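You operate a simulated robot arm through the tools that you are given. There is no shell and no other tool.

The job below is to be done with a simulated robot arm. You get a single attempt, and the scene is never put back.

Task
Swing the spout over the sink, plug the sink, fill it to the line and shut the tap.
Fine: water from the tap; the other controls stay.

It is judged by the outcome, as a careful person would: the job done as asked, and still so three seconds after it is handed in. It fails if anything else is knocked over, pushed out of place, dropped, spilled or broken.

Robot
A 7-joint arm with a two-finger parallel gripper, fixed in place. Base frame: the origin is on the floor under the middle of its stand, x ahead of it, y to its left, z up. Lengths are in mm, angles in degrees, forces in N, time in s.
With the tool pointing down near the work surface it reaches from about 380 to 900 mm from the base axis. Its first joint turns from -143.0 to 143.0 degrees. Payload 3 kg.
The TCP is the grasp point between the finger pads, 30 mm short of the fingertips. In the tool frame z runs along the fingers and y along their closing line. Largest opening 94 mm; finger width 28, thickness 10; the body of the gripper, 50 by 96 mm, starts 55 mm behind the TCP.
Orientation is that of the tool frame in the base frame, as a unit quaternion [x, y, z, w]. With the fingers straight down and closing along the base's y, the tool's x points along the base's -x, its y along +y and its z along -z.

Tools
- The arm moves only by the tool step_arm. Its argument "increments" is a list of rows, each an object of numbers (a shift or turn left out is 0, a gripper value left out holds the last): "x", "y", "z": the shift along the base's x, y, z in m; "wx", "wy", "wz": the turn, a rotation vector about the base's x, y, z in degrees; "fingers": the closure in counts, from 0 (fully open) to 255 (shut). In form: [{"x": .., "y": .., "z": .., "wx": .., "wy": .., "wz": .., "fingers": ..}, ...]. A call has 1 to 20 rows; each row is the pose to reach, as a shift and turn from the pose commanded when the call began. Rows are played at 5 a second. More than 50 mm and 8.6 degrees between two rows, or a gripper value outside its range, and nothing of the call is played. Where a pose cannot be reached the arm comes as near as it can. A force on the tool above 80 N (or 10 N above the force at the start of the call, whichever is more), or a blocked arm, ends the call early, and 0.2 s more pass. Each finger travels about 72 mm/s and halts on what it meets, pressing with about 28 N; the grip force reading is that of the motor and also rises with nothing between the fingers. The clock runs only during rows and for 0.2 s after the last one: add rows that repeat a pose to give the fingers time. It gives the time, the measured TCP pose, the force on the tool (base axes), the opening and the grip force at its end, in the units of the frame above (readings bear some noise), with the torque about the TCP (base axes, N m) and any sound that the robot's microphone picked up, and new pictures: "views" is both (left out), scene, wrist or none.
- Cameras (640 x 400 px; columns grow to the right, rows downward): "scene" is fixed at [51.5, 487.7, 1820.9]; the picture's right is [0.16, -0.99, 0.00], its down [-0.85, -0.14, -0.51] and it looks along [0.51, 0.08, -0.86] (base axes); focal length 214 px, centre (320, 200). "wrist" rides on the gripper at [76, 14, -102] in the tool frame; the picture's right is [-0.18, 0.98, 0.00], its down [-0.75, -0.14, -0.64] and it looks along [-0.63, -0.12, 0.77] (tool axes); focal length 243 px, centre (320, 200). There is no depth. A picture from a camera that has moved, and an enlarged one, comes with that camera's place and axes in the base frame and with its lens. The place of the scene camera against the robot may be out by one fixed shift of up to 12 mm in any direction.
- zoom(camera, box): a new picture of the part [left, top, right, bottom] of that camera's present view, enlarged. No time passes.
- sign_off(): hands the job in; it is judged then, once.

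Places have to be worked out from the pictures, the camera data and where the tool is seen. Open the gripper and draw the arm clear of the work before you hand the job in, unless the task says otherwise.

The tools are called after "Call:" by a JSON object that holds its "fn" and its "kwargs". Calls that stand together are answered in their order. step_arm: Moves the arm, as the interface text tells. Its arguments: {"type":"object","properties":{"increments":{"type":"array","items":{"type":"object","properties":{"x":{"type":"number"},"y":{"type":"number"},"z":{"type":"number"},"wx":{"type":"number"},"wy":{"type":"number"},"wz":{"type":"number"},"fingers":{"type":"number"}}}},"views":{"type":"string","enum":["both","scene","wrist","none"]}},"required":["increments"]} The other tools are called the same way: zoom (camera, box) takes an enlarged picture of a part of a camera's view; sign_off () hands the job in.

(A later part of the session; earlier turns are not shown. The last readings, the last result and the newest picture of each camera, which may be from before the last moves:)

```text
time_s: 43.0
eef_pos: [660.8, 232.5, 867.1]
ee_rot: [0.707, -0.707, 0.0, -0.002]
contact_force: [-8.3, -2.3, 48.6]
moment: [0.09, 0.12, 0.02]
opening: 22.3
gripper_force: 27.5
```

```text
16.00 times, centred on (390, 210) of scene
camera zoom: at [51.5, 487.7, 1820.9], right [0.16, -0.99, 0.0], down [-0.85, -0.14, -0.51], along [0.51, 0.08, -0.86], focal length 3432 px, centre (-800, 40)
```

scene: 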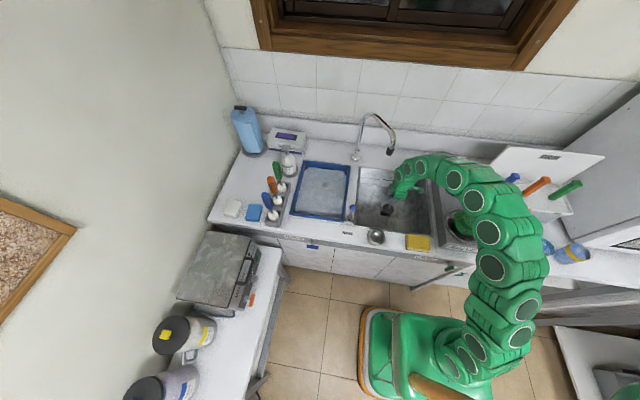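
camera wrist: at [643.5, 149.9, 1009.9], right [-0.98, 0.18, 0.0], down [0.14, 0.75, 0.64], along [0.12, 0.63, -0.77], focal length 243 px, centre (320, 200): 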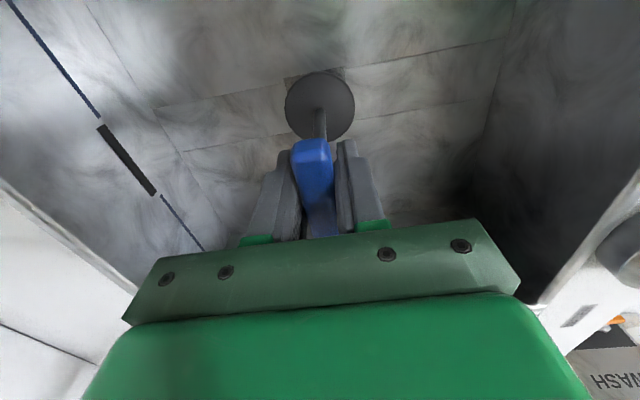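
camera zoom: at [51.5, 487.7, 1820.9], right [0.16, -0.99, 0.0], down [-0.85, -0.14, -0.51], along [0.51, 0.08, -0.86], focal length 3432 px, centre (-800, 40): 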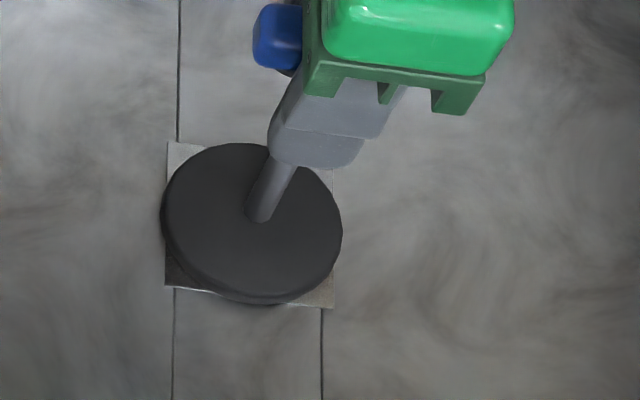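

The plug is pressed down firmly. I'll back off the pressing slightly, open the fingers, and lift straight up.

Call:
{"fn": "step_arm", "kwargs": {"increments": [{"z": 0.0015}, {"z": 0.0015, "fingers": 120}, {"z": 0.0015, "fingers": 0}, {"z": 0.0015, "fingers": 0}, {"z": 0.0015, "fingers": 0}, {"z": 0.02}, {"z": 0.05}, {"z": 0.09}, {"z": 0.13}, {"z": 0.13}], "views": "both"}}

Call:
{"fn": "zoom", "kwargs": {"camera": "scene", "box": [370, 185, 420, 225]}}

Call:
{"fn": "zoom", "kwargs": {"camera": "wrist", "box": [250, 20, 390, 140]}}

```text
time_s: 45.2
eef_pos: [662.9, 231.3, 999.9]
ee_rot: [0.708, -0.707, 0.0, 0.0]
contact_force: [-0.4, 0.5, -0.1]
moment: [0.0, 0.01, 0.02]
opening: 94.0
gripper_force: 0.1
camera wrist: at [647.7, 154.5, 1102.1], right [-0.98, 0.18, 0.0], down [0.14, 0.75, 0.64], along [0.12, 0.63, -0.77], focal length 243 px, centre (320, 200)
```

scene: 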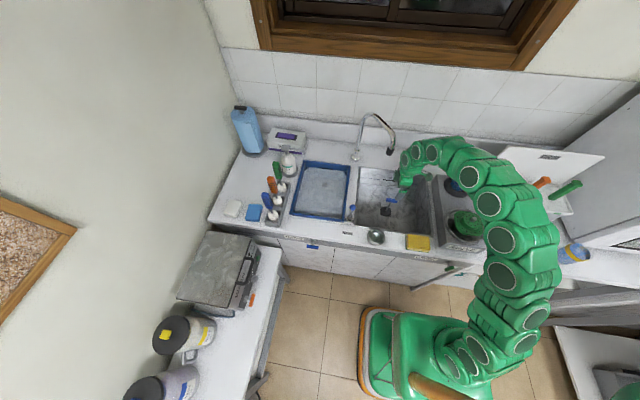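
wrist: 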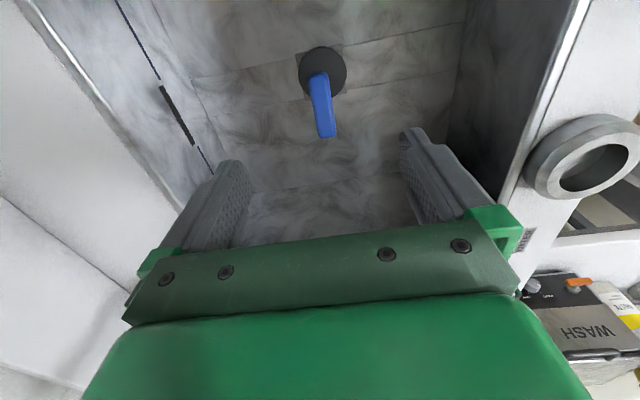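

```text
10.00 times, centred on (395, 205) of scene
camera zoom: at [51.5, 487.7, 1820.9], right [0.16, -0.99, 0.0], down [-0.85, -0.14, -0.51], along [0.51, 0.08, -0.86], focal length 2145 px, centre (-430, 150)
```

zoom: 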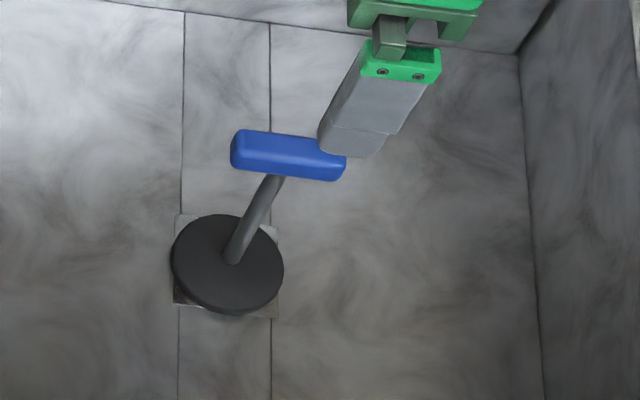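

```text
3.33 times, centred on (320, 80) of wrist
camera zoom: at [647.7, 154.5, 1102.1], right [-0.98, 0.18, 0.0], down [0.14, 0.75, 0.64], along [0.12, 0.63, -0.77], focal length 809 px, centre (320, 600)
```

zoom: 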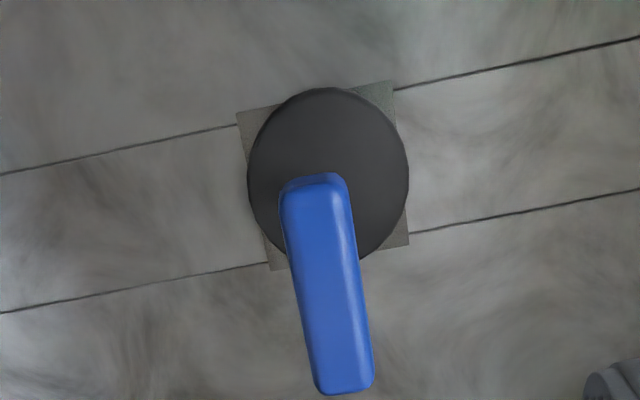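

The plug stands upright and centred within about 1.5 mm in both views. Next I'll go up and over to look closely at the water lever from above.

Call:
{"fn": "step_arm", "kwargs": {"increments": [{"z": 0.05}, {"z": 0.1}, {"z": 0.15}, {"x": -0.04, "y": 0.03, "z": 0.15}, {"x": -0.08, "y": 0.06, "z": 0.15}, {"x": -0.12, "y": 0.085, "z": 0.15}, {"x": -0.152, "y": 0.108, "z": 0.15}, {"x": -0.152, "y": 0.108, "z": 0.15}], "views": "both"}}

Call:
{"fn": "zoom", "kwargs": {"camera": "wrist", "box": [260, 100, 400, 240]}}

Call:
{"fn": "zoom", "kwargs": {"camera": "scene", "box": [335, 195, 365, 230]}}

```text
time_s: 47.0
eef_pos: [508.4, 339.5, 1145.6]
ee_rot: [0.707, -0.707, 0.0, 0.002]
contact_force: [0.4, 0.4, -0.3]
moment: [0.02, 0.01, 0.02]
opening: 94.0
gripper_force: 0.0
camera wrist: at [494.2, 263.1, 1247.8], right [-0.98, 0.18, 0.0], down [0.14, 0.75, 0.64], along [0.12, 0.63, -0.77], focal length 243 px, centre (320, 200)
```

scene: 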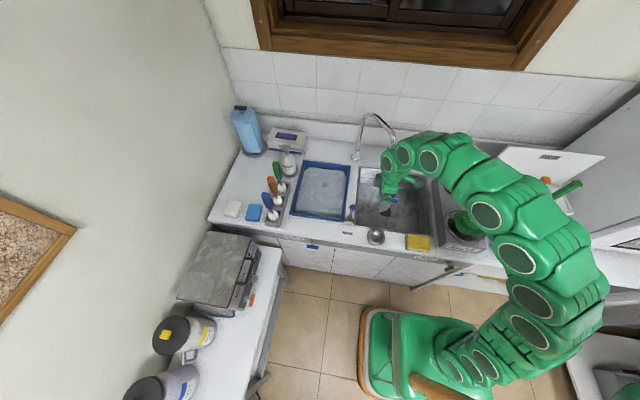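
wrist: 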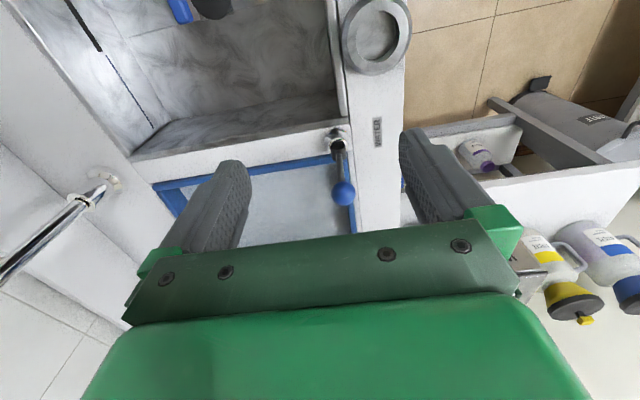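

```text
2.86 times, centred on (330, 170) of wrist
camera zoom: at [494.2, 263.1, 1247.8], right [-0.98, 0.18, 0.0], down [0.14, 0.75, 0.64], along [0.12, 0.63, -0.77], focal length 693 px, centre (291, 286)
```

zoom: 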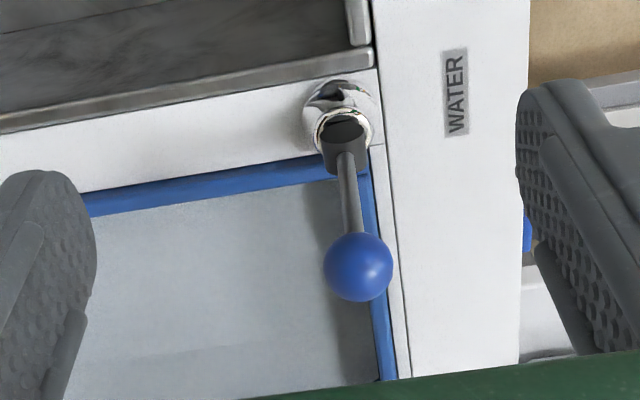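

```text
11.43 times, centred on (350, 212) of scene
camera zoom: at [51.5, 487.7, 1820.9], right [0.16, -0.99, 0.0], down [-0.85, -0.14, -0.51], along [0.51, 0.08, -0.86], focal length 2451 px, centre (-23, 57)
```

zoom: 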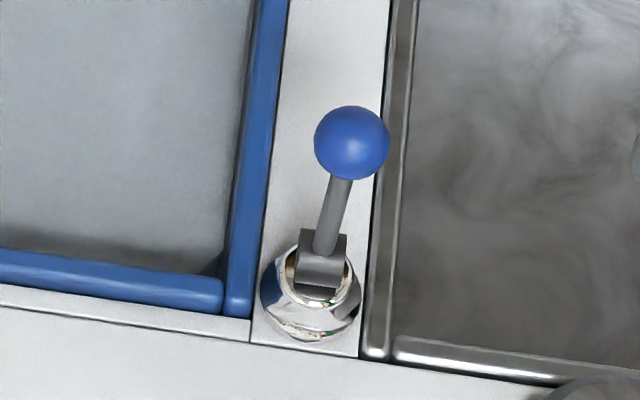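

The pivot block is a cylinder along y, so the lever swings in x. Upright, the ball is at about (499, 430, 1039). My fingers already close along x, so I can straddle the ball and tilt it either way. I'll move above it first.

Call:
{"fn": "step_arm", "kwargs": {"increments": [{"x": -0.004, "y": 0.03}, {"x": -0.008, "y": 0.06}, {"x": -0.0094, "y": 0.0905}, {"x": -0.0094, "y": 0.0905, "z": -0.03}, {"x": -0.0094, "y": 0.0905, "z": -0.03}], "views": "both"}}

Call:
{"fn": "zoom", "kwargs": {"camera": "wrist", "box": [220, 80, 420, 240]}}

```text
time_s: 48.2
eef_pos: [500.8, 431.0, 1117.9]
ee_rot: [0.707, -0.707, 0.0, 0.0]
contact_force: [0.2, 0.6, 0.5]
moment: [0.02, 0.05, -0.04]
opening: 94.0
gripper_force: 0.0
camera wrist: at [486.1, 355.5, 1219.6], right [-0.98, 0.18, 0.0], down [0.14, 0.75, 0.64], along [0.12, 0.63, -0.77], focal length 243 px, centre (320, 200)
```

scene: 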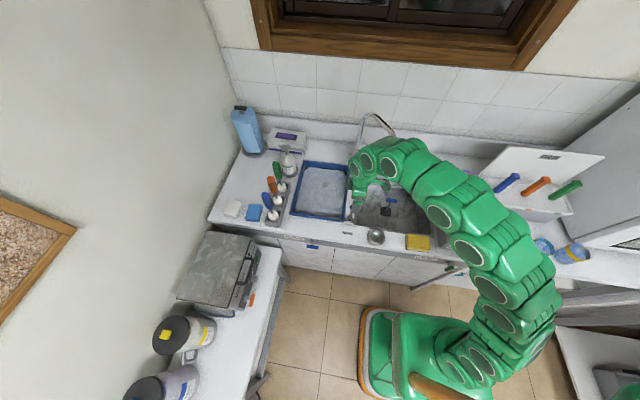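
wrist: 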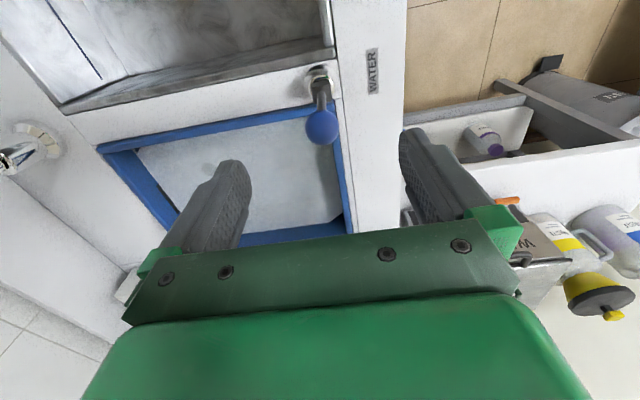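

```text
2.50 times, centred on (320, 160) of wrist
camera zoom: at [486.1, 355.5, 1219.6], right [-0.98, 0.18, 0.0], down [0.14, 0.75, 0.64], along [0.12, 0.63, -0.77], focal length 606 px, centre (320, 300)
```

zoom: 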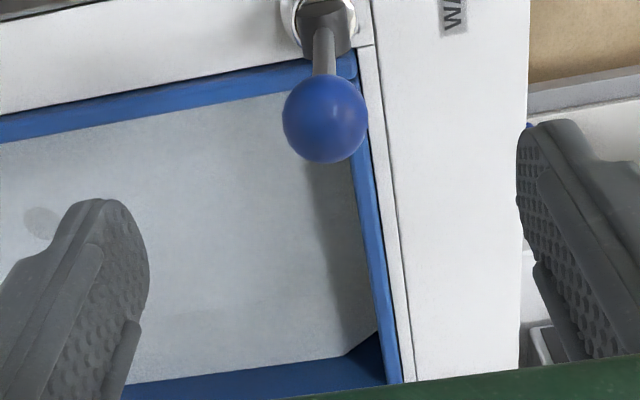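

The ball is centred below the fingers at (499, 432, 1040). I'll lower to straddle it, then narrow the fingers to about 40 mm.

Call:
{"fn": "step_arm", "kwargs": {"increments": [{"x": -0.0015, "y": 0.001, "z": -0.03}, {"x": -0.0015, "y": 0.001, "z": -0.06}, {"x": -0.0015, "y": 0.001, "z": -0.078}, {"x": -0.0015, "y": 0.001, "z": -0.078, "fingers": 146}, {"x": -0.0015, "y": 0.001, "z": -0.078, "fingers": 146}, {"x": -0.0015, "y": 0.001, "z": -0.078, "fingers": 146}, {"x": -0.0015, "y": 0.001, "z": -0.078, "fingers": 146}], "views": "both"}}

Call:
{"fn": "zoom", "kwargs": {"camera": "wrist", "box": [220, 80, 420, 240]}}

Call:
{"fn": "zoom", "kwargs": {"camera": "scene", "box": [325, 140, 445, 240]}}

```text
time_s: 49.8
eef_pos: [499.2, 431.9, 1038.8]
ee_rot: [0.708, -0.707, 0.0, 0.0]
contact_force: [0.0, -0.9, 0.5]
moment: [0.01, -0.01, -0.01]
opening: 40.0
gripper_force: 0.1
camera wrist: at [483.2, 356.6, 1142.2], right [-0.98, 0.18, 0.0], down [0.14, 0.75, 0.64], along [0.12, 0.63, -0.77], focal length 243 px, centre (320, 200)
```

scene: 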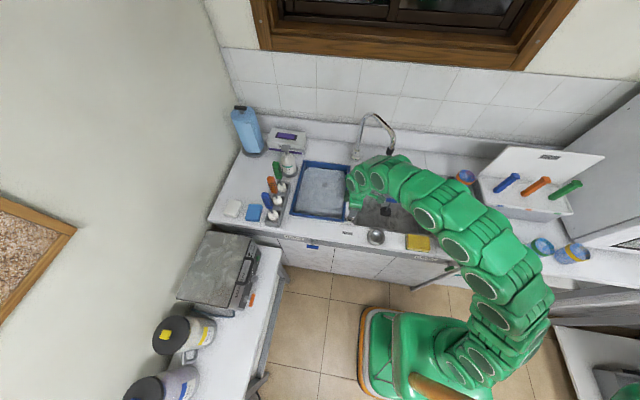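
wrist: 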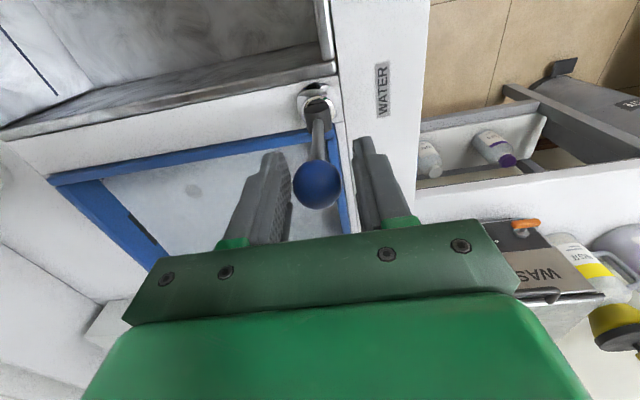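

```text
2.50 times, centred on (320, 160) of wrist
camera zoom: at [483.2, 356.6, 1142.2], right [-0.98, 0.18, 0.0], down [0.14, 0.75, 0.64], along [0.12, 0.63, -0.77], focal length 606 px, centre (320, 300)
```

zoom: 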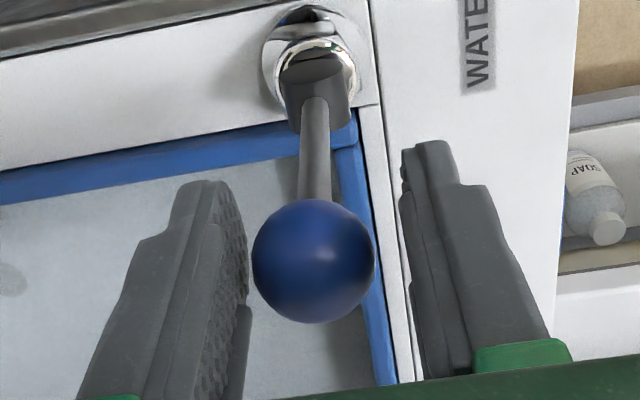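

```text
4.00 times, centred on (385, 190) of scene
camera zoom: at [51.5, 487.7, 1820.9], right [0.16, -0.99, 0.0], down [-0.85, -0.14, -0.51], along [0.51, 0.08, -0.86], focal length 858 px, centre (60, 240)
```

zoom: 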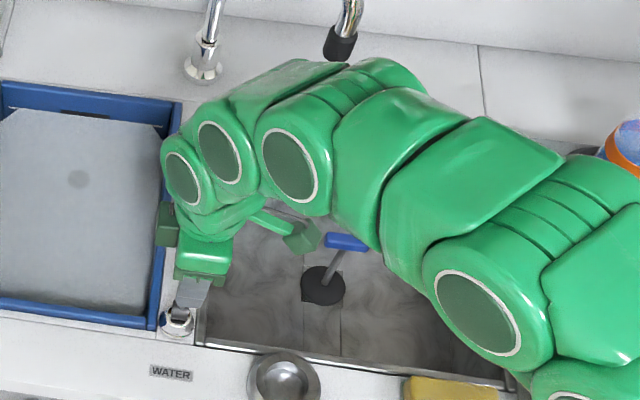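

The ball is loosely straddled. I'll test gently toward the robot (−x), a few millimetres past the finger gap, and read the force.

Call:
{"fn": "step_arm", "kwargs": {"increments": [{"x": -0.004}, {"x": -0.008}, {"x": -0.011}, {"x": -0.011}], "views": "wrist"}}

Call:
{"fn": "zoom", "kwargs": {"camera": "wrist", "box": [220, 80, 420, 240]}}

```text
time_s: 50.8
eef_pos: [487.7, 431.3, 1038.3]
ee_rot: [-0.707, 0.707, -0.001, 0.0]
contact_force: [0.3, 0.2, 0.1]
moment: [0.01, -0.01, 0.0]
opening: 40.5
gripper_force: 0.3
camera wrist: at [473.0, 355.9, 1141.3], right [-0.98, 0.18, 0.0], down [0.14, 0.75, 0.64], along [0.12, 0.63, -0.77], focal length 243 px, centre (320, 200)
```

wrist: 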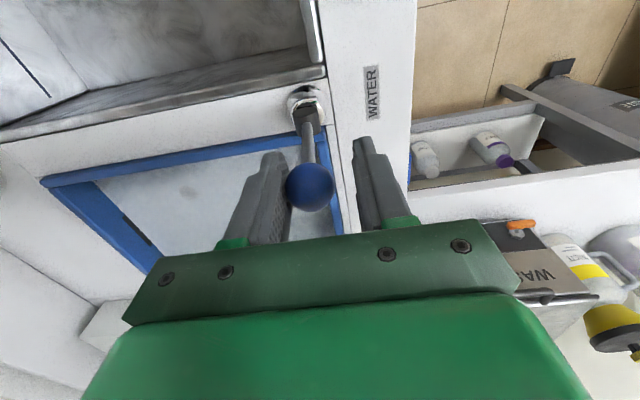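

```text
2.50 times, centred on (320, 160) of wrist
camera zoom: at [473.0, 355.9, 1141.3], right [-0.98, 0.18, 0.0], down [0.14, 0.75, 0.64], along [0.12, 0.63, -0.77], focal length 606 px, centre (320, 300)
```

zoom: 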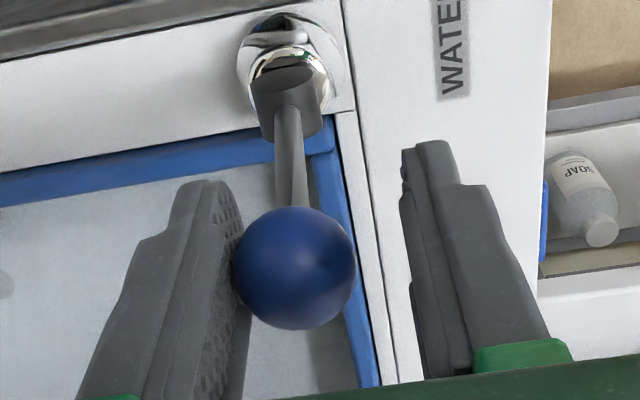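

The ball moved toward −x freely with almost no force. I'll continue tilting in that direction a bit more and look for water.

Call:
{"fn": "step_arm", "kwargs": {"increments": [{"x": -0.006, "z": -0.0005}, {"x": -0.012, "z": -0.001}, {"x": -0.018, "z": -0.002}, {"x": -0.018, "z": -0.002}], "views": "both"}}

Call:
{"fn": "zoom", "kwargs": {"camera": "wrist", "box": [220, 80, 420, 240]}}

Call:
{"fn": "zoom", "kwargs": {"camera": "scene", "box": [325, 110, 445, 240]}}

```text
time_s: 51.8
eef_pos: [470.1, 430.6, 1037.3]
ee_rot: [0.707, -0.707, -0.001, 0.0]
contact_force: [-0.1, 0.7, 0.0]
moment: [0.01, 0.0, 0.01]
opening: 40.0
gripper_force: 0.0
camera wrist: at [455.0, 354.4, 1138.7], right [-0.98, 0.18, 0.0], down [0.14, 0.75, 0.64], along [0.12, 0.63, -0.77], focal length 243 px, centre (320, 200)
```

scene: 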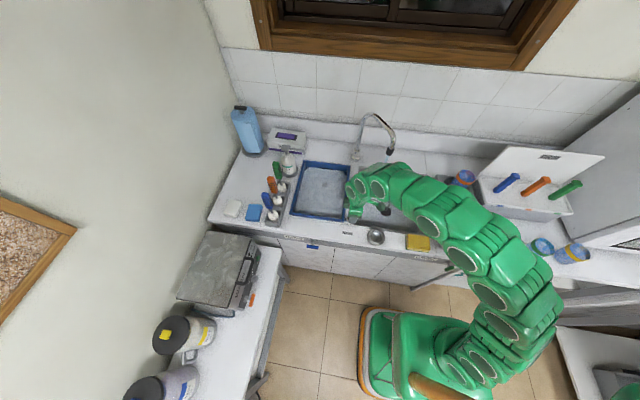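
wrist: 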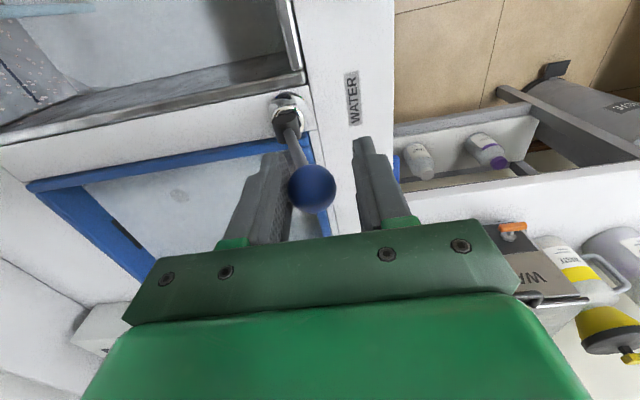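

```text
2.50 times, centred on (320, 160) of wrist
camera zoom: at [455.0, 354.4, 1138.7], right [-0.98, 0.18, 0.0], down [0.14, 0.75, 0.64], along [0.12, 0.63, -0.77], focal length 606 px, centre (320, 300)
```

zoom: 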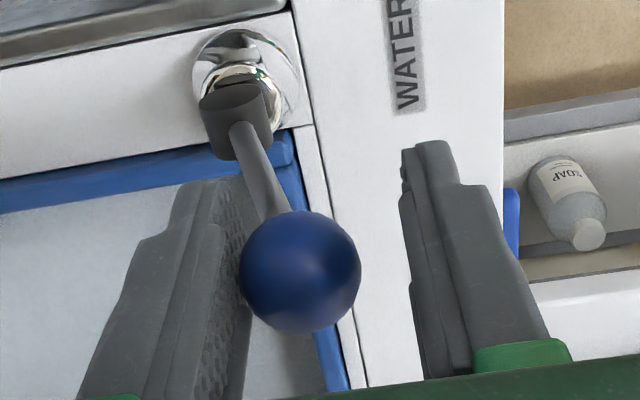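

```text
3.08 times, centred on (385, 175) of scene
camera zoom: at [51.5, 487.7, 1820.9], right [0.16, -0.99, 0.0], down [-0.85, -0.14, -0.51], along [0.51, 0.08, -0.86], focal length 660 px, centre (120, 277)
```

zoom: 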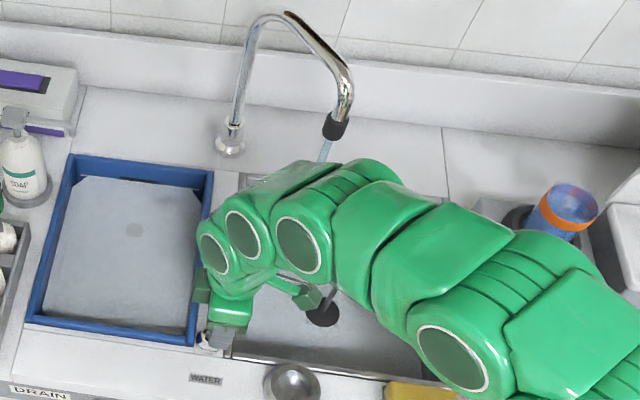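

Water is flowing from the spout with the lever tilted about 12°. I'll look at the water in the sink and the fill line from the wrist camera.

Call:
{"fn": "zoom", "kwargs": {"camera": "wrist", "box": [0, 0, 160, 100]}}

Call:
{"fn": "zoom", "kwargs": {"camera": "wrist", "box": [0, 0, 320, 160]}}

Call:
{"fn": "zoom", "kwargs": {"camera": "scene", "box": [360, 150, 440, 235]}}

```text
4.00 times, centred on (80, 50) of wrist
camera zoom: at [455.0, 354.4, 1138.7], right [-0.98, 0.18, 0.0], down [0.14, 0.75, 0.64], along [0.12, 0.63, -0.77], focal length 970 px, centre (1280, 800)
```

zoom: 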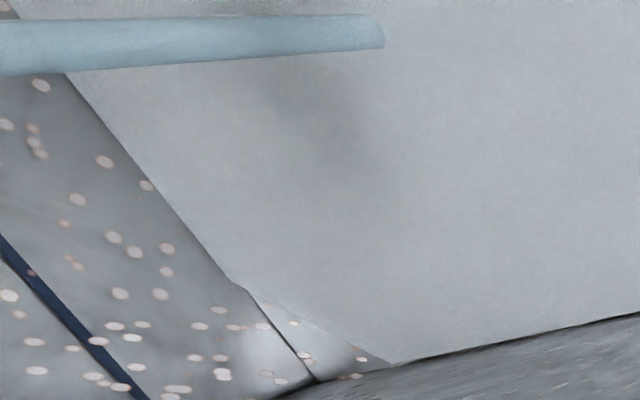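

```text
2.00 times, centred on (160, 80) of wrist
camera zoom: at [455.0, 354.4, 1138.7], right [-0.98, 0.18, 0.0], down [0.14, 0.75, 0.64], along [0.12, 0.63, -0.77], focal length 485 px, centre (640, 440)
```

zoom: 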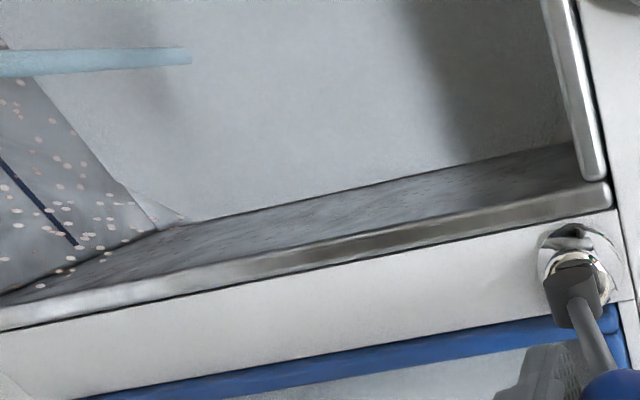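

```text
4.71 times, centred on (400, 192) of scene
camera zoom: at [51.5, 487.7, 1820.9], right [0.16, -0.99, 0.0], down [-0.85, -0.14, -0.51], along [0.51, 0.08, -0.86], focal length 1009 px, centre (-56, 235)
```

zoom: 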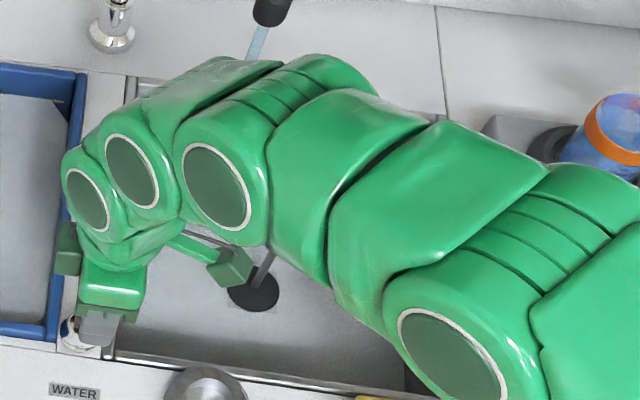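

Water is collecting in the sink, and I judge the level at about z≈767 against a fill line near z≈824. I'll hold the lever and let it run for about a second, then check the rise.

Call:
{"fn": "step_arm", "kwargs": {"increments": [{"x": 0}, {"x": 0}, {"x": 0}, {"x": 0}], "views": "none"}}

Call:
{"fn": "zoom", "kwargs": {"camera": "wrist", "box": [0, 0, 160, 100]}}

Call:
{"fn": "zoom", "kwargs": {"camera": "scene", "box": [350, 110, 440, 235]}}

```text
time_s: 52.8
eef_pos: [469.8, 430.7, 1035.3]
ee_rot: [0.707, -0.707, 0.0, 0.0]
contact_force: [0.0, 0.5, 0.3]
moment: [-0.03, -0.01, 0.02]
opening: 40.0
gripper_force: 0.1
```

```text
4.00 times, centred on (80, 50) of wrist
camera zoom: at [455.1, 354.4, 1138.9], right [-0.98, 0.18, 0.0], down [0.14, 0.75, 0.64], along [0.12, 0.63, -0.77], focal length 970 px, centre (1280, 800)
```

zoom: 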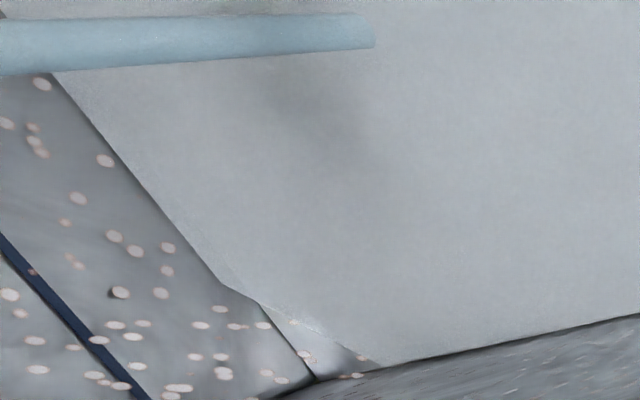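

```text
3.20 times, centred on (395, 172) of scene
camera zoom: at [51.5, 487.7, 1820.9], right [0.16, -0.99, 0.0], down [-0.85, -0.14, -0.51], along [0.51, 0.08, -0.86], focal length 686 px, centre (80, 288)
```

zoom: 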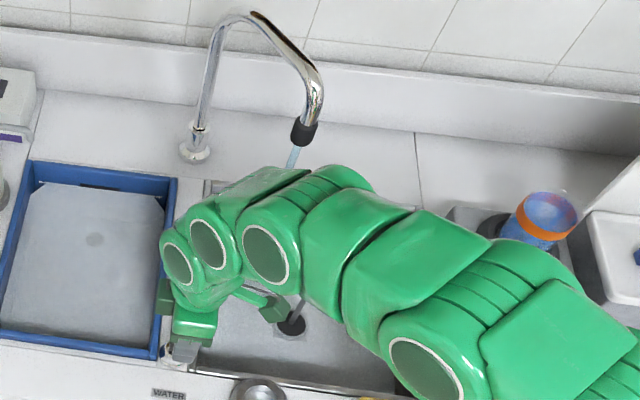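

The level rose about 4 mm in 1 s, so roughly 50 mm remain, or about 12 s at this rate. I'll keep holding and let it run 4 s, then re-measure.

Call:
{"fn": "step_arm", "kwargs": {"increments": [{"x": 0}, {"x": 0}, {"x": 0}, {"x": 0}, {"x": 0}, {"x": 0}, {"x": 0}, {"x": 0}, {"x": 0}, {"x": 0}, {"x": 0}, {"x": 0}, {"x": 0}, {"x": 0}, {"x": 0}, {"x": 0}, {"x": 0}, {"x": 0}, {"x": 0}, {"x": 0}], "views": "wrist"}}

Call:
{"fn": "zoom", "kwargs": {"camera": "wrist", "box": [0, 0, 160, 100]}}

```text
time_s: 57.0
eef_pos: [469.7, 431.5, 1034.6]
ee_rot: [-0.707, 0.707, 0.001, 0.0]
contact_force: [-0.9, -0.7, 0.4]
moment: [0.01, 0.02, 0.0]
opening: 39.9
gripper_force: 0.1
camera wrist: at [455.1, 354.5, 1139.0], right [-0.98, 0.18, 0.0], down [0.14, 0.75, 0.64], along [0.12, 0.63, -0.77], focal length 243 px, centre (320, 200)
```

wrist: 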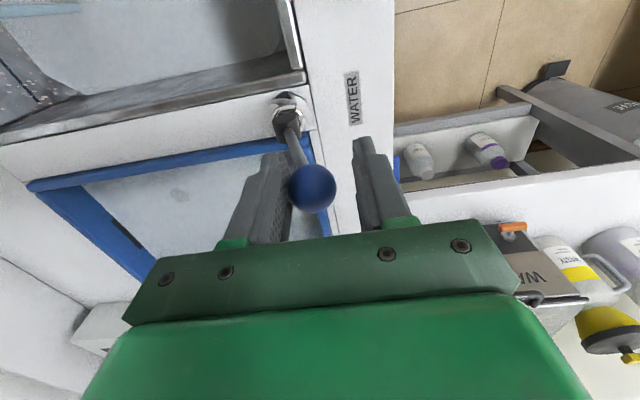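

```text
4.00 times, centred on (80, 50) of wrist
camera zoom: at [455.1, 354.5, 1139.0], right [-0.98, 0.18, 0.0], down [0.14, 0.75, 0.64], along [0.12, 0.63, -0.77], focal length 970 px, centre (1280, 800)
```

zoom: 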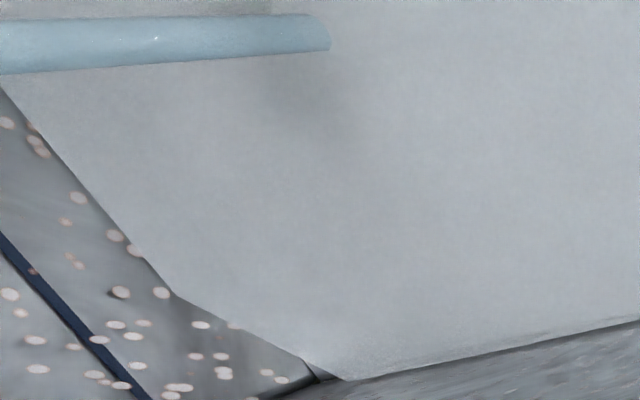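

The level is now at about z≈789 and rising about 4.3 mm/s, so some 35 mm remain (about 8 s). I'll let it run another 4 s and measure again.

Call:
{"fn": "step_arm", "kwargs": {"increments": [{"x": 0}, {"x": 0}, {"x": 0}, {"x": 0}, {"x": 0}, {"x": 0}, {"x": 0}, {"x": 0}, {"x": 0}, {"x": 0}, {"x": 0}, {"x": 0}, {"x": 0}, {"x": 0}, {"x": 0}, {"x": 0}, {"x": 0}, {"x": 0}, {"x": 0}, {"x": 0}], "views": "wrist"}}

Call:
{"fn": "zoom", "kwargs": {"camera": "wrist", "box": [0, 0, 160, 100]}}

Call:
{"fn": "zoom", "kwargs": {"camera": "scene", "box": [350, 110, 440, 235]}}

```text
time_s: 61.2
eef_pos: [471.1, 429.6, 1035.7]
ee_rot: [0.708, -0.707, 0.001, 0.0]
contact_force: [0.2, -0.4, 0.2]
moment: [0.01, -0.01, -0.02]
opening: 40.1
gripper_force: 0.1
camera wrist: at [455.1, 354.5, 1139.0], right [-0.98, 0.18, 0.0], down [0.14, 0.75, 0.64], along [0.12, 0.63, -0.77], focal length 243 px, centre (320, 200)
```

wrist: 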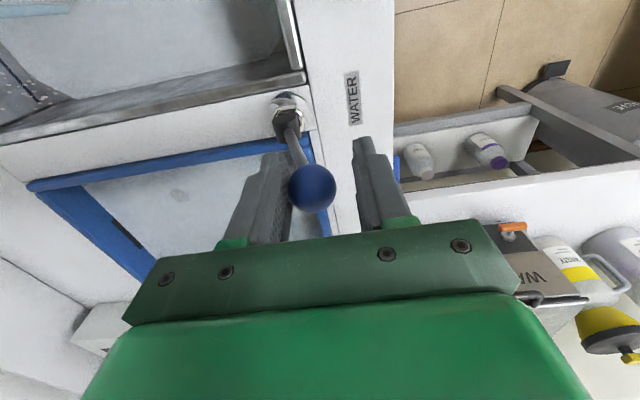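

```text
4.00 times, centred on (80, 50) of wrist
camera zoom: at [455.1, 354.5, 1139.0], right [-0.98, 0.18, 0.0], down [0.14, 0.75, 0.64], along [0.12, 0.63, -0.77], focal length 970 px, centre (1280, 800)
```

zoom: 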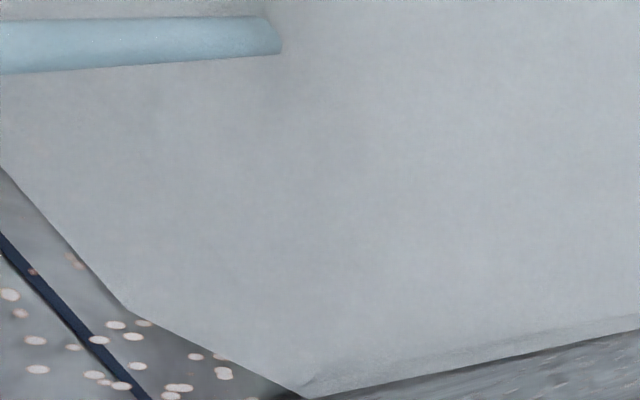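

```text
3.20 times, centred on (395, 172) of scene
camera zoom: at [51.5, 487.7, 1820.9], right [0.16, -0.99, 0.0], down [-0.85, -0.14, -0.51], along [0.51, 0.08, -0.86], focal length 686 px, centre (80, 288)
```

zoom: 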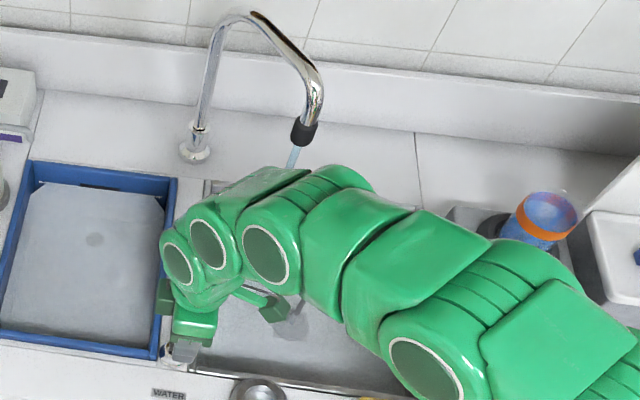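

The level is at about z≈808, with roughly 16 mm to go (about 3.7 s). I'll run another 2.2 s, then re-measure before closing.

Call:
{"fn": "step_arm", "kwargs": {"increments": [{"x": 0}, {"x": 0}, {"x": 0}, {"x": 0}, {"x": 0}, {"x": 0}, {"x": 0}, {"x": 0}, {"x": 0}, {"x": 0}], "views": "none"}}

Call:
{"fn": "zoom", "kwargs": {"camera": "wrist", "box": [0, 0, 160, 100]}}

Call:
{"fn": "zoom", "kwargs": {"camera": "wrist", "box": [0, 40, 80, 100]}}

```text
time_s: 63.4
eef_pos: [470.7, 430.7, 1035.4]
ee_rot: [0.707, -0.707, 0.0, 0.0]
contact_force: [0.0, 0.8, 1.2]
moment: [0.03, 0.02, -0.02]
opening: 40.1
gripper_force: 0.1
```

```text
4.00 times, centred on (80, 50) of wrist
camera zoom: at [455.1, 354.5, 1139.0], right [-0.98, 0.18, 0.0], down [0.14, 0.75, 0.64], along [0.12, 0.63, -0.77], focal length 970 px, centre (1280, 800)
```

zoom: 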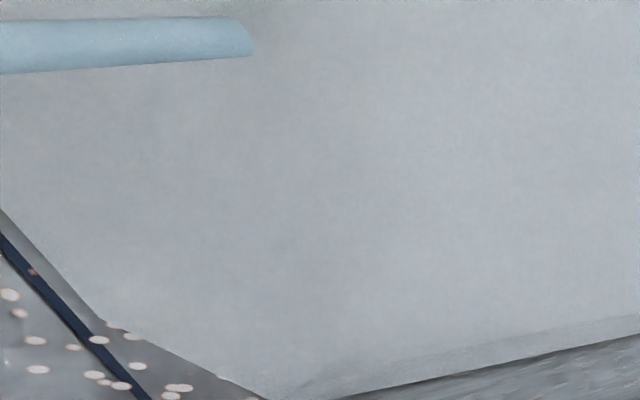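

```text
6.67 times, centred on (40, 70) of wrist
camera zoom: at [455.1, 354.5, 1139.0], right [-0.98, 0.18, 0.0], down [0.14, 0.75, 0.64], along [0.12, 0.63, -0.77], focal length 1618 px, centre (2187, 1067)
```

zoom: 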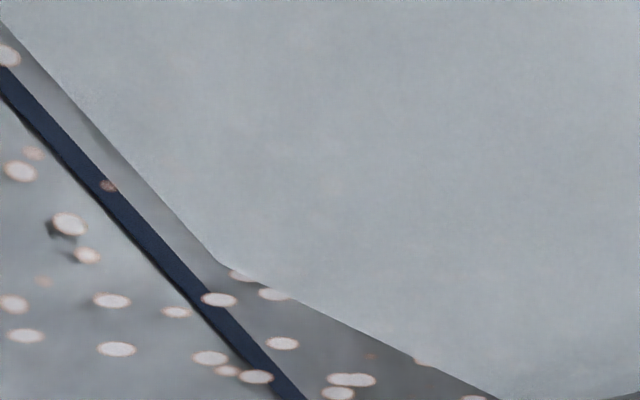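

About 6 mm remain, roughly 1.5 s of flow. I'll hold 0.8 s more, then swing the lever back toward upright; the travel time covers the rest.

Call:
{"fn": "step_arm", "kwargs": {"increments": [{"x": 0}, {"x": 0}, {"x": 0}, {"x": 0}, {"x": 0.014, "z": 0.001}, {"x": 0.034, "z": 0.0025}, {"x": 0.0345, "z": 0.0025}], "views": "both"}}

Call:
{"fn": "zoom", "kwargs": {"camera": "wrist", "box": [220, 80, 420, 240]}}

Call:
{"fn": "zoom", "kwargs": {"camera": "wrist", "box": [0, 0, 160, 100]}}

Call:
{"fn": "zoom", "kwargs": {"camera": "scene", "box": [350, 110, 440, 235]}}

```text
time_s: 65.0
eef_pos: [504.2, 430.2, 1039.6]
ee_rot: [0.707, -0.707, 0.0, 0.001]
contact_force: [-1.3, -0.2, 0.1]
moment: [-0.01, -0.02, -0.01]
opening: 40.0
gripper_force: 0.2
camera wrist: at [488.8, 354.7, 1141.8], right [-0.98, 0.18, 0.0], down [0.14, 0.75, 0.64], along [0.12, 0.63, -0.77], focal length 243 px, centre (320, 200)
```

scene: 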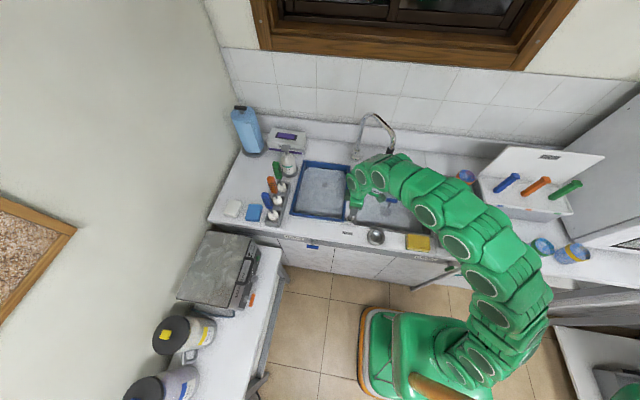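
wrist: 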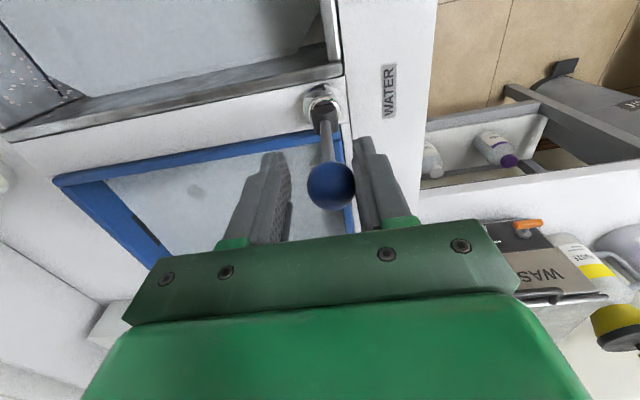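

```text
2.50 times, centred on (320, 160) of wrist
camera zoom: at [488.8, 354.7, 1141.8], right [-0.98, 0.18, 0.0], down [0.14, 0.75, 0.64], along [0.12, 0.63, -0.77], focal length 606 px, centre (320, 300)
```

zoom: 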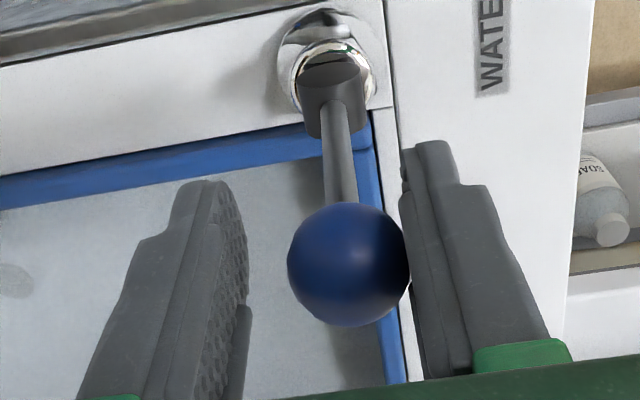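

```text
4.00 times, centred on (80, 50) of wrist
camera zoom: at [488.8, 354.7, 1141.8], right [-0.98, 0.18, 0.0], down [0.14, 0.75, 0.64], along [0.12, 0.63, -0.77], focal length 970 px, centre (1280, 800)
```

zoom: 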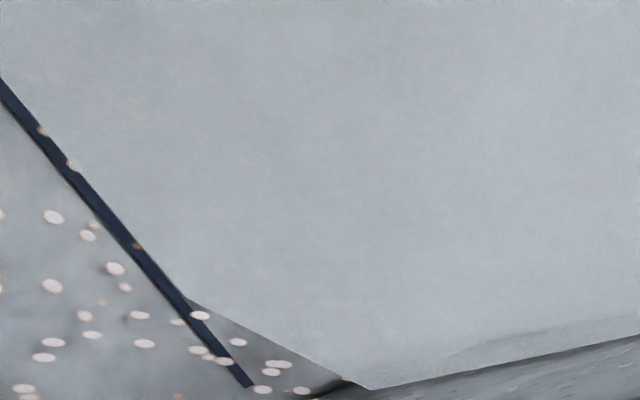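

```text
3.20 times, centred on (395, 172) of scene
camera zoom: at [51.5, 487.7, 1820.9], right [0.16, -0.99, 0.0], down [-0.85, -0.14, -0.51], along [0.51, 0.08, -0.86], focal length 686 px, centre (80, 288)
```

zoom: 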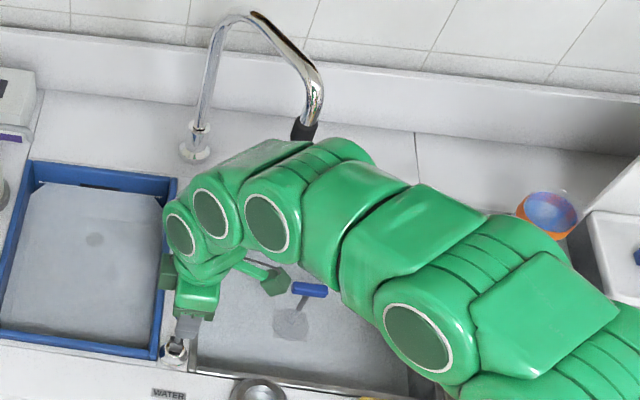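

The lever is back near upright and the stream is gone from view. The level looks to be right at the lower edge of the line. I'll zoom in to check the water edge and the line more closely.

Call:
{"fn": "zoom", "kwargs": {"camera": "wrist", "box": [0, 10, 80, 100]}}

Call:
{"fn": "zoom", "kwargs": {"camera": "wrist", "box": [20, 40, 60, 80]}}

Call:
{"fn": "zoom", "kwargs": {"camera": "scene", "box": [375, 125, 405, 165]}}

```text
4.44 times, centred on (40, 55) of wrist
camera zoom: at [488.8, 354.7, 1141.8], right [-0.98, 0.18, 0.0], down [0.14, 0.75, 0.64], along [0.12, 0.63, -0.77], focal length 1078 px, centre (1564, 844)
```

zoom: 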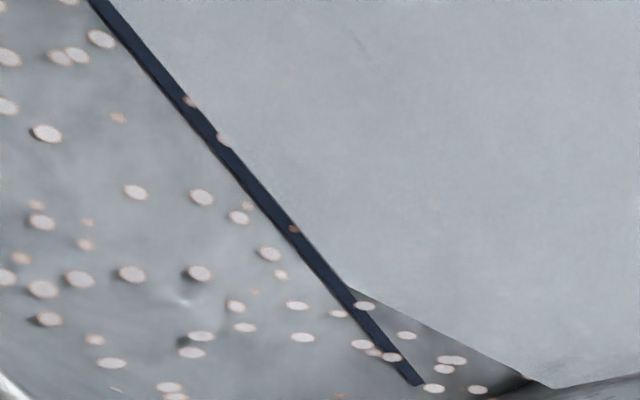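

```text
10.00 times, centred on (40, 60) of wrist
camera zoom: at [488.8, 354.7, 1141.8], right [-0.98, 0.18, 0.0], down [0.14, 0.75, 0.64], along [0.12, 0.63, -0.77], focal length 2426 px, centre (3120, 1600)
```

zoom: 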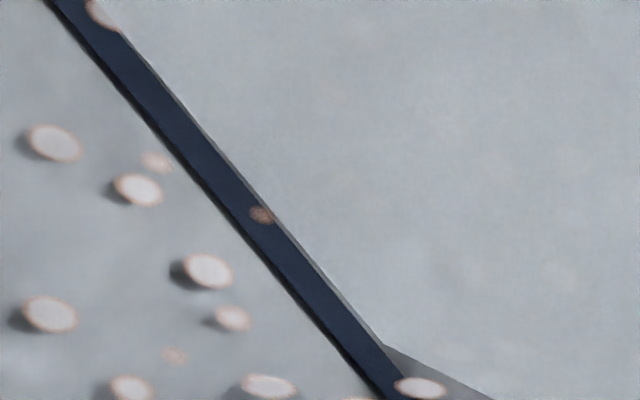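

```text
10.00 times, centred on (390, 145) of scene
camera zoom: at [51.5, 487.7, 1820.9], right [0.16, -0.99, 0.0], down [-0.85, -0.14, -0.51], along [0.51, 0.08, -0.86], focal length 2145 px, centre (-380, 750)
```

zoom: 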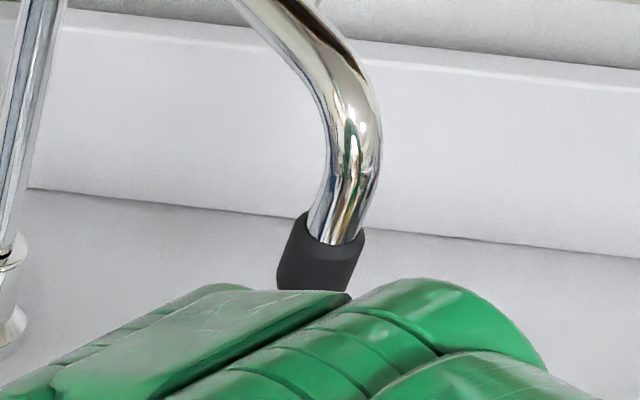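

The water sits at the line's lower edge. I'll hold for about 1 s without moving to confirm that the flow has really stopped at this lever position.

Call:
{"fn": "step_arm", "kwargs": {"increments": [{"x": 0}, {"x": 0}, {"x": 0}, {"x": 0}, {"x": 0}], "views": "wrist"}}

Call:
{"fn": "zoom", "kwargs": {"camera": "wrist", "box": [20, 40, 60, 80]}}

Call:
{"fn": "zoom", "kwargs": {"camera": "wrist", "box": [0, 0, 160, 60]}}

```text
time_s: 66.2
eef_pos: [503.3, 429.7, 1039.1]
ee_rot: [0.707, -0.707, 0.0, -0.001]
contact_force: [0.5, -0.5, -0.6]
moment: [0.02, 0.03, 0.02]
opening: 40.1
gripper_force: 0.0
camera wrist: at [488.7, 354.9, 1141.8], right [-0.98, 0.18, 0.0], down [0.14, 0.75, 0.64], along [0.12, 0.63, -0.77], focal length 243 px, centre (320, 200)
```

wrist: 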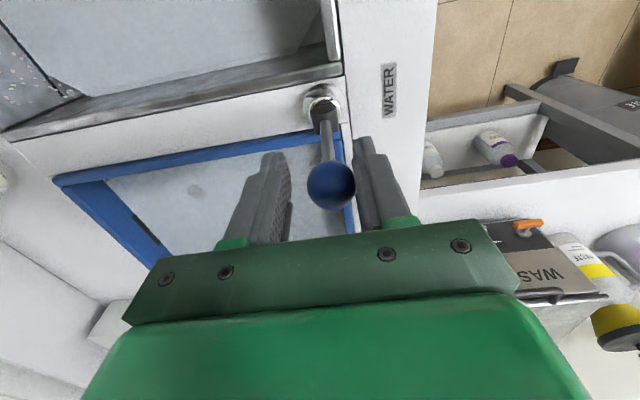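

```text
10.00 times, centred on (40, 60) of wrist
camera zoom: at [488.7, 354.9, 1141.8], right [-0.98, 0.18, 0.0], down [0.14, 0.75, 0.64], along [0.12, 0.63, -0.77], focal length 2426 px, centre (3120, 1600)
```

zoom: 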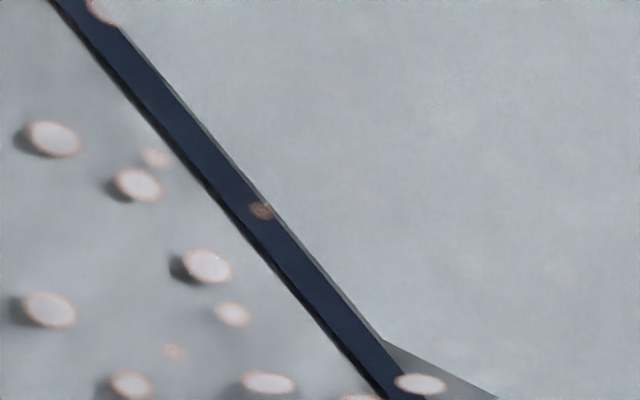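

```text
4.00 times, centred on (80, 30) of wrist
camera zoom: at [488.7, 354.9, 1141.8], right [-0.98, 0.18, 0.0], down [0.14, 0.75, 0.64], along [0.12, 0.63, -0.77], focal length 970 px, centre (1280, 880)
```

zoom: 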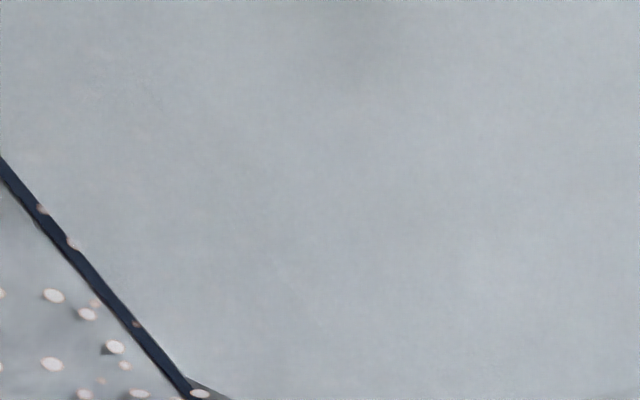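

The flow has fully stopped, with the level steady at the line's lower edge. I'll give one short, gentle top-up pulse of about 1–2 mm to bring the surface onto the line, and return the lever upright in the same call.

Call:
{"fn": "step_arm", "kwargs": {"increments": [{"x": -0.012}, {"x": -0.022}, {"x": -0.022}, {"x": -0.01}, {"x": 0.0008}, {"x": 0.0008}, {"x": 0.0008}], "views": "wrist"}}

Call:
{"fn": "zoom", "kwargs": {"camera": "wrist", "box": [20, 40, 60, 80]}}

Call:
{"fn": "zoom", "kwargs": {"camera": "wrist", "box": [0, 0, 160, 100]}}

Call:
{"fn": "zoom", "kwargs": {"camera": "wrist", "box": [220, 80, 420, 240]}}

```text
time_s: 67.8
eef_pos: [504.4, 429.2, 1038.4]
ee_rot: [-0.707, 0.707, -0.001, 0.0]
contact_force: [0.7, 0.2, 0.3]
moment: [0.0, -0.01, 0.02]
opening: 40.2
gripper_force: 0.2
camera wrist: at [489.7, 354.2, 1141.9], right [-0.98, 0.18, 0.0], down [0.14, 0.75, 0.64], along [0.12, 0.63, -0.77], focal length 243 px, centre (320, 200)
```

wrist: 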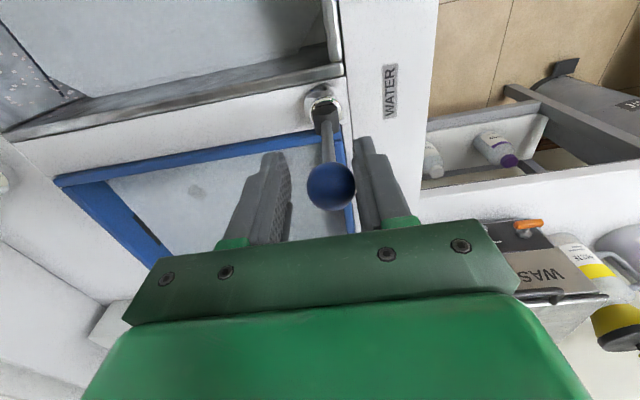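

```text
10.00 times, centred on (40, 60) of wrist
camera zoom: at [489.7, 354.2, 1141.9], right [-0.98, 0.18, 0.0], down [0.14, 0.75, 0.64], along [0.12, 0.63, -0.77], focal length 2426 px, centre (3120, 1600)
```

zoom: 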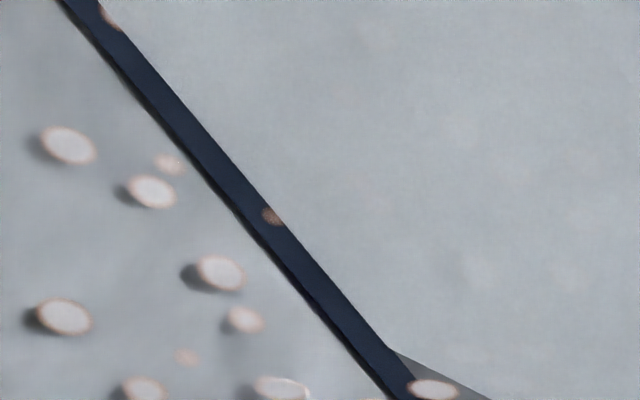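

```text
4.00 times, centred on (80, 50) of wrist
camera zoom: at [489.7, 354.2, 1141.9], right [-0.98, 0.18, 0.0], down [0.14, 0.75, 0.64], along [0.12, 0.63, -0.77], focal length 970 px, centre (1280, 800)
```

zoom: 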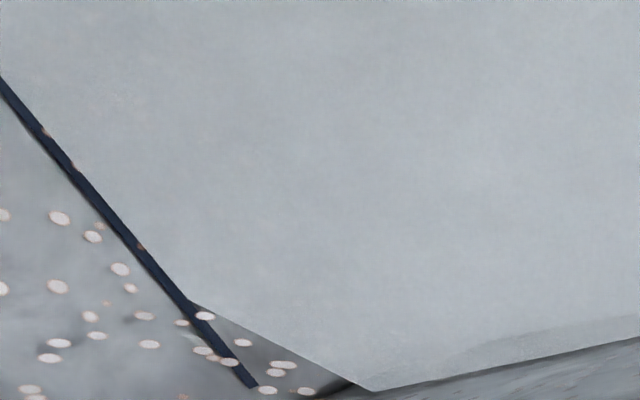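

```text
2.50 times, centred on (320, 160) of wrist
camera zoom: at [489.7, 354.2, 1141.9], right [-0.98, 0.18, 0.0], down [0.14, 0.75, 0.64], along [0.12, 0.63, -0.77], focal length 606 px, centre (320, 300)
```

zoom: 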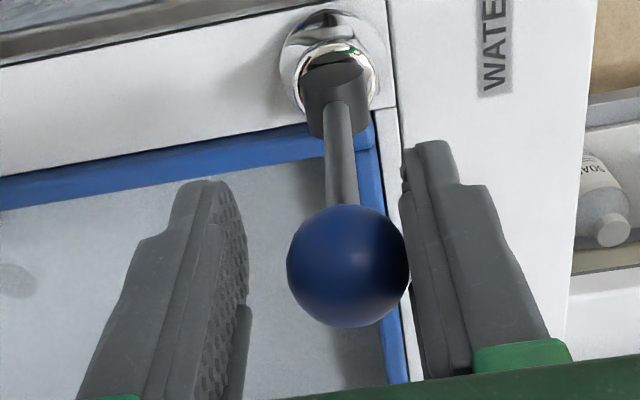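

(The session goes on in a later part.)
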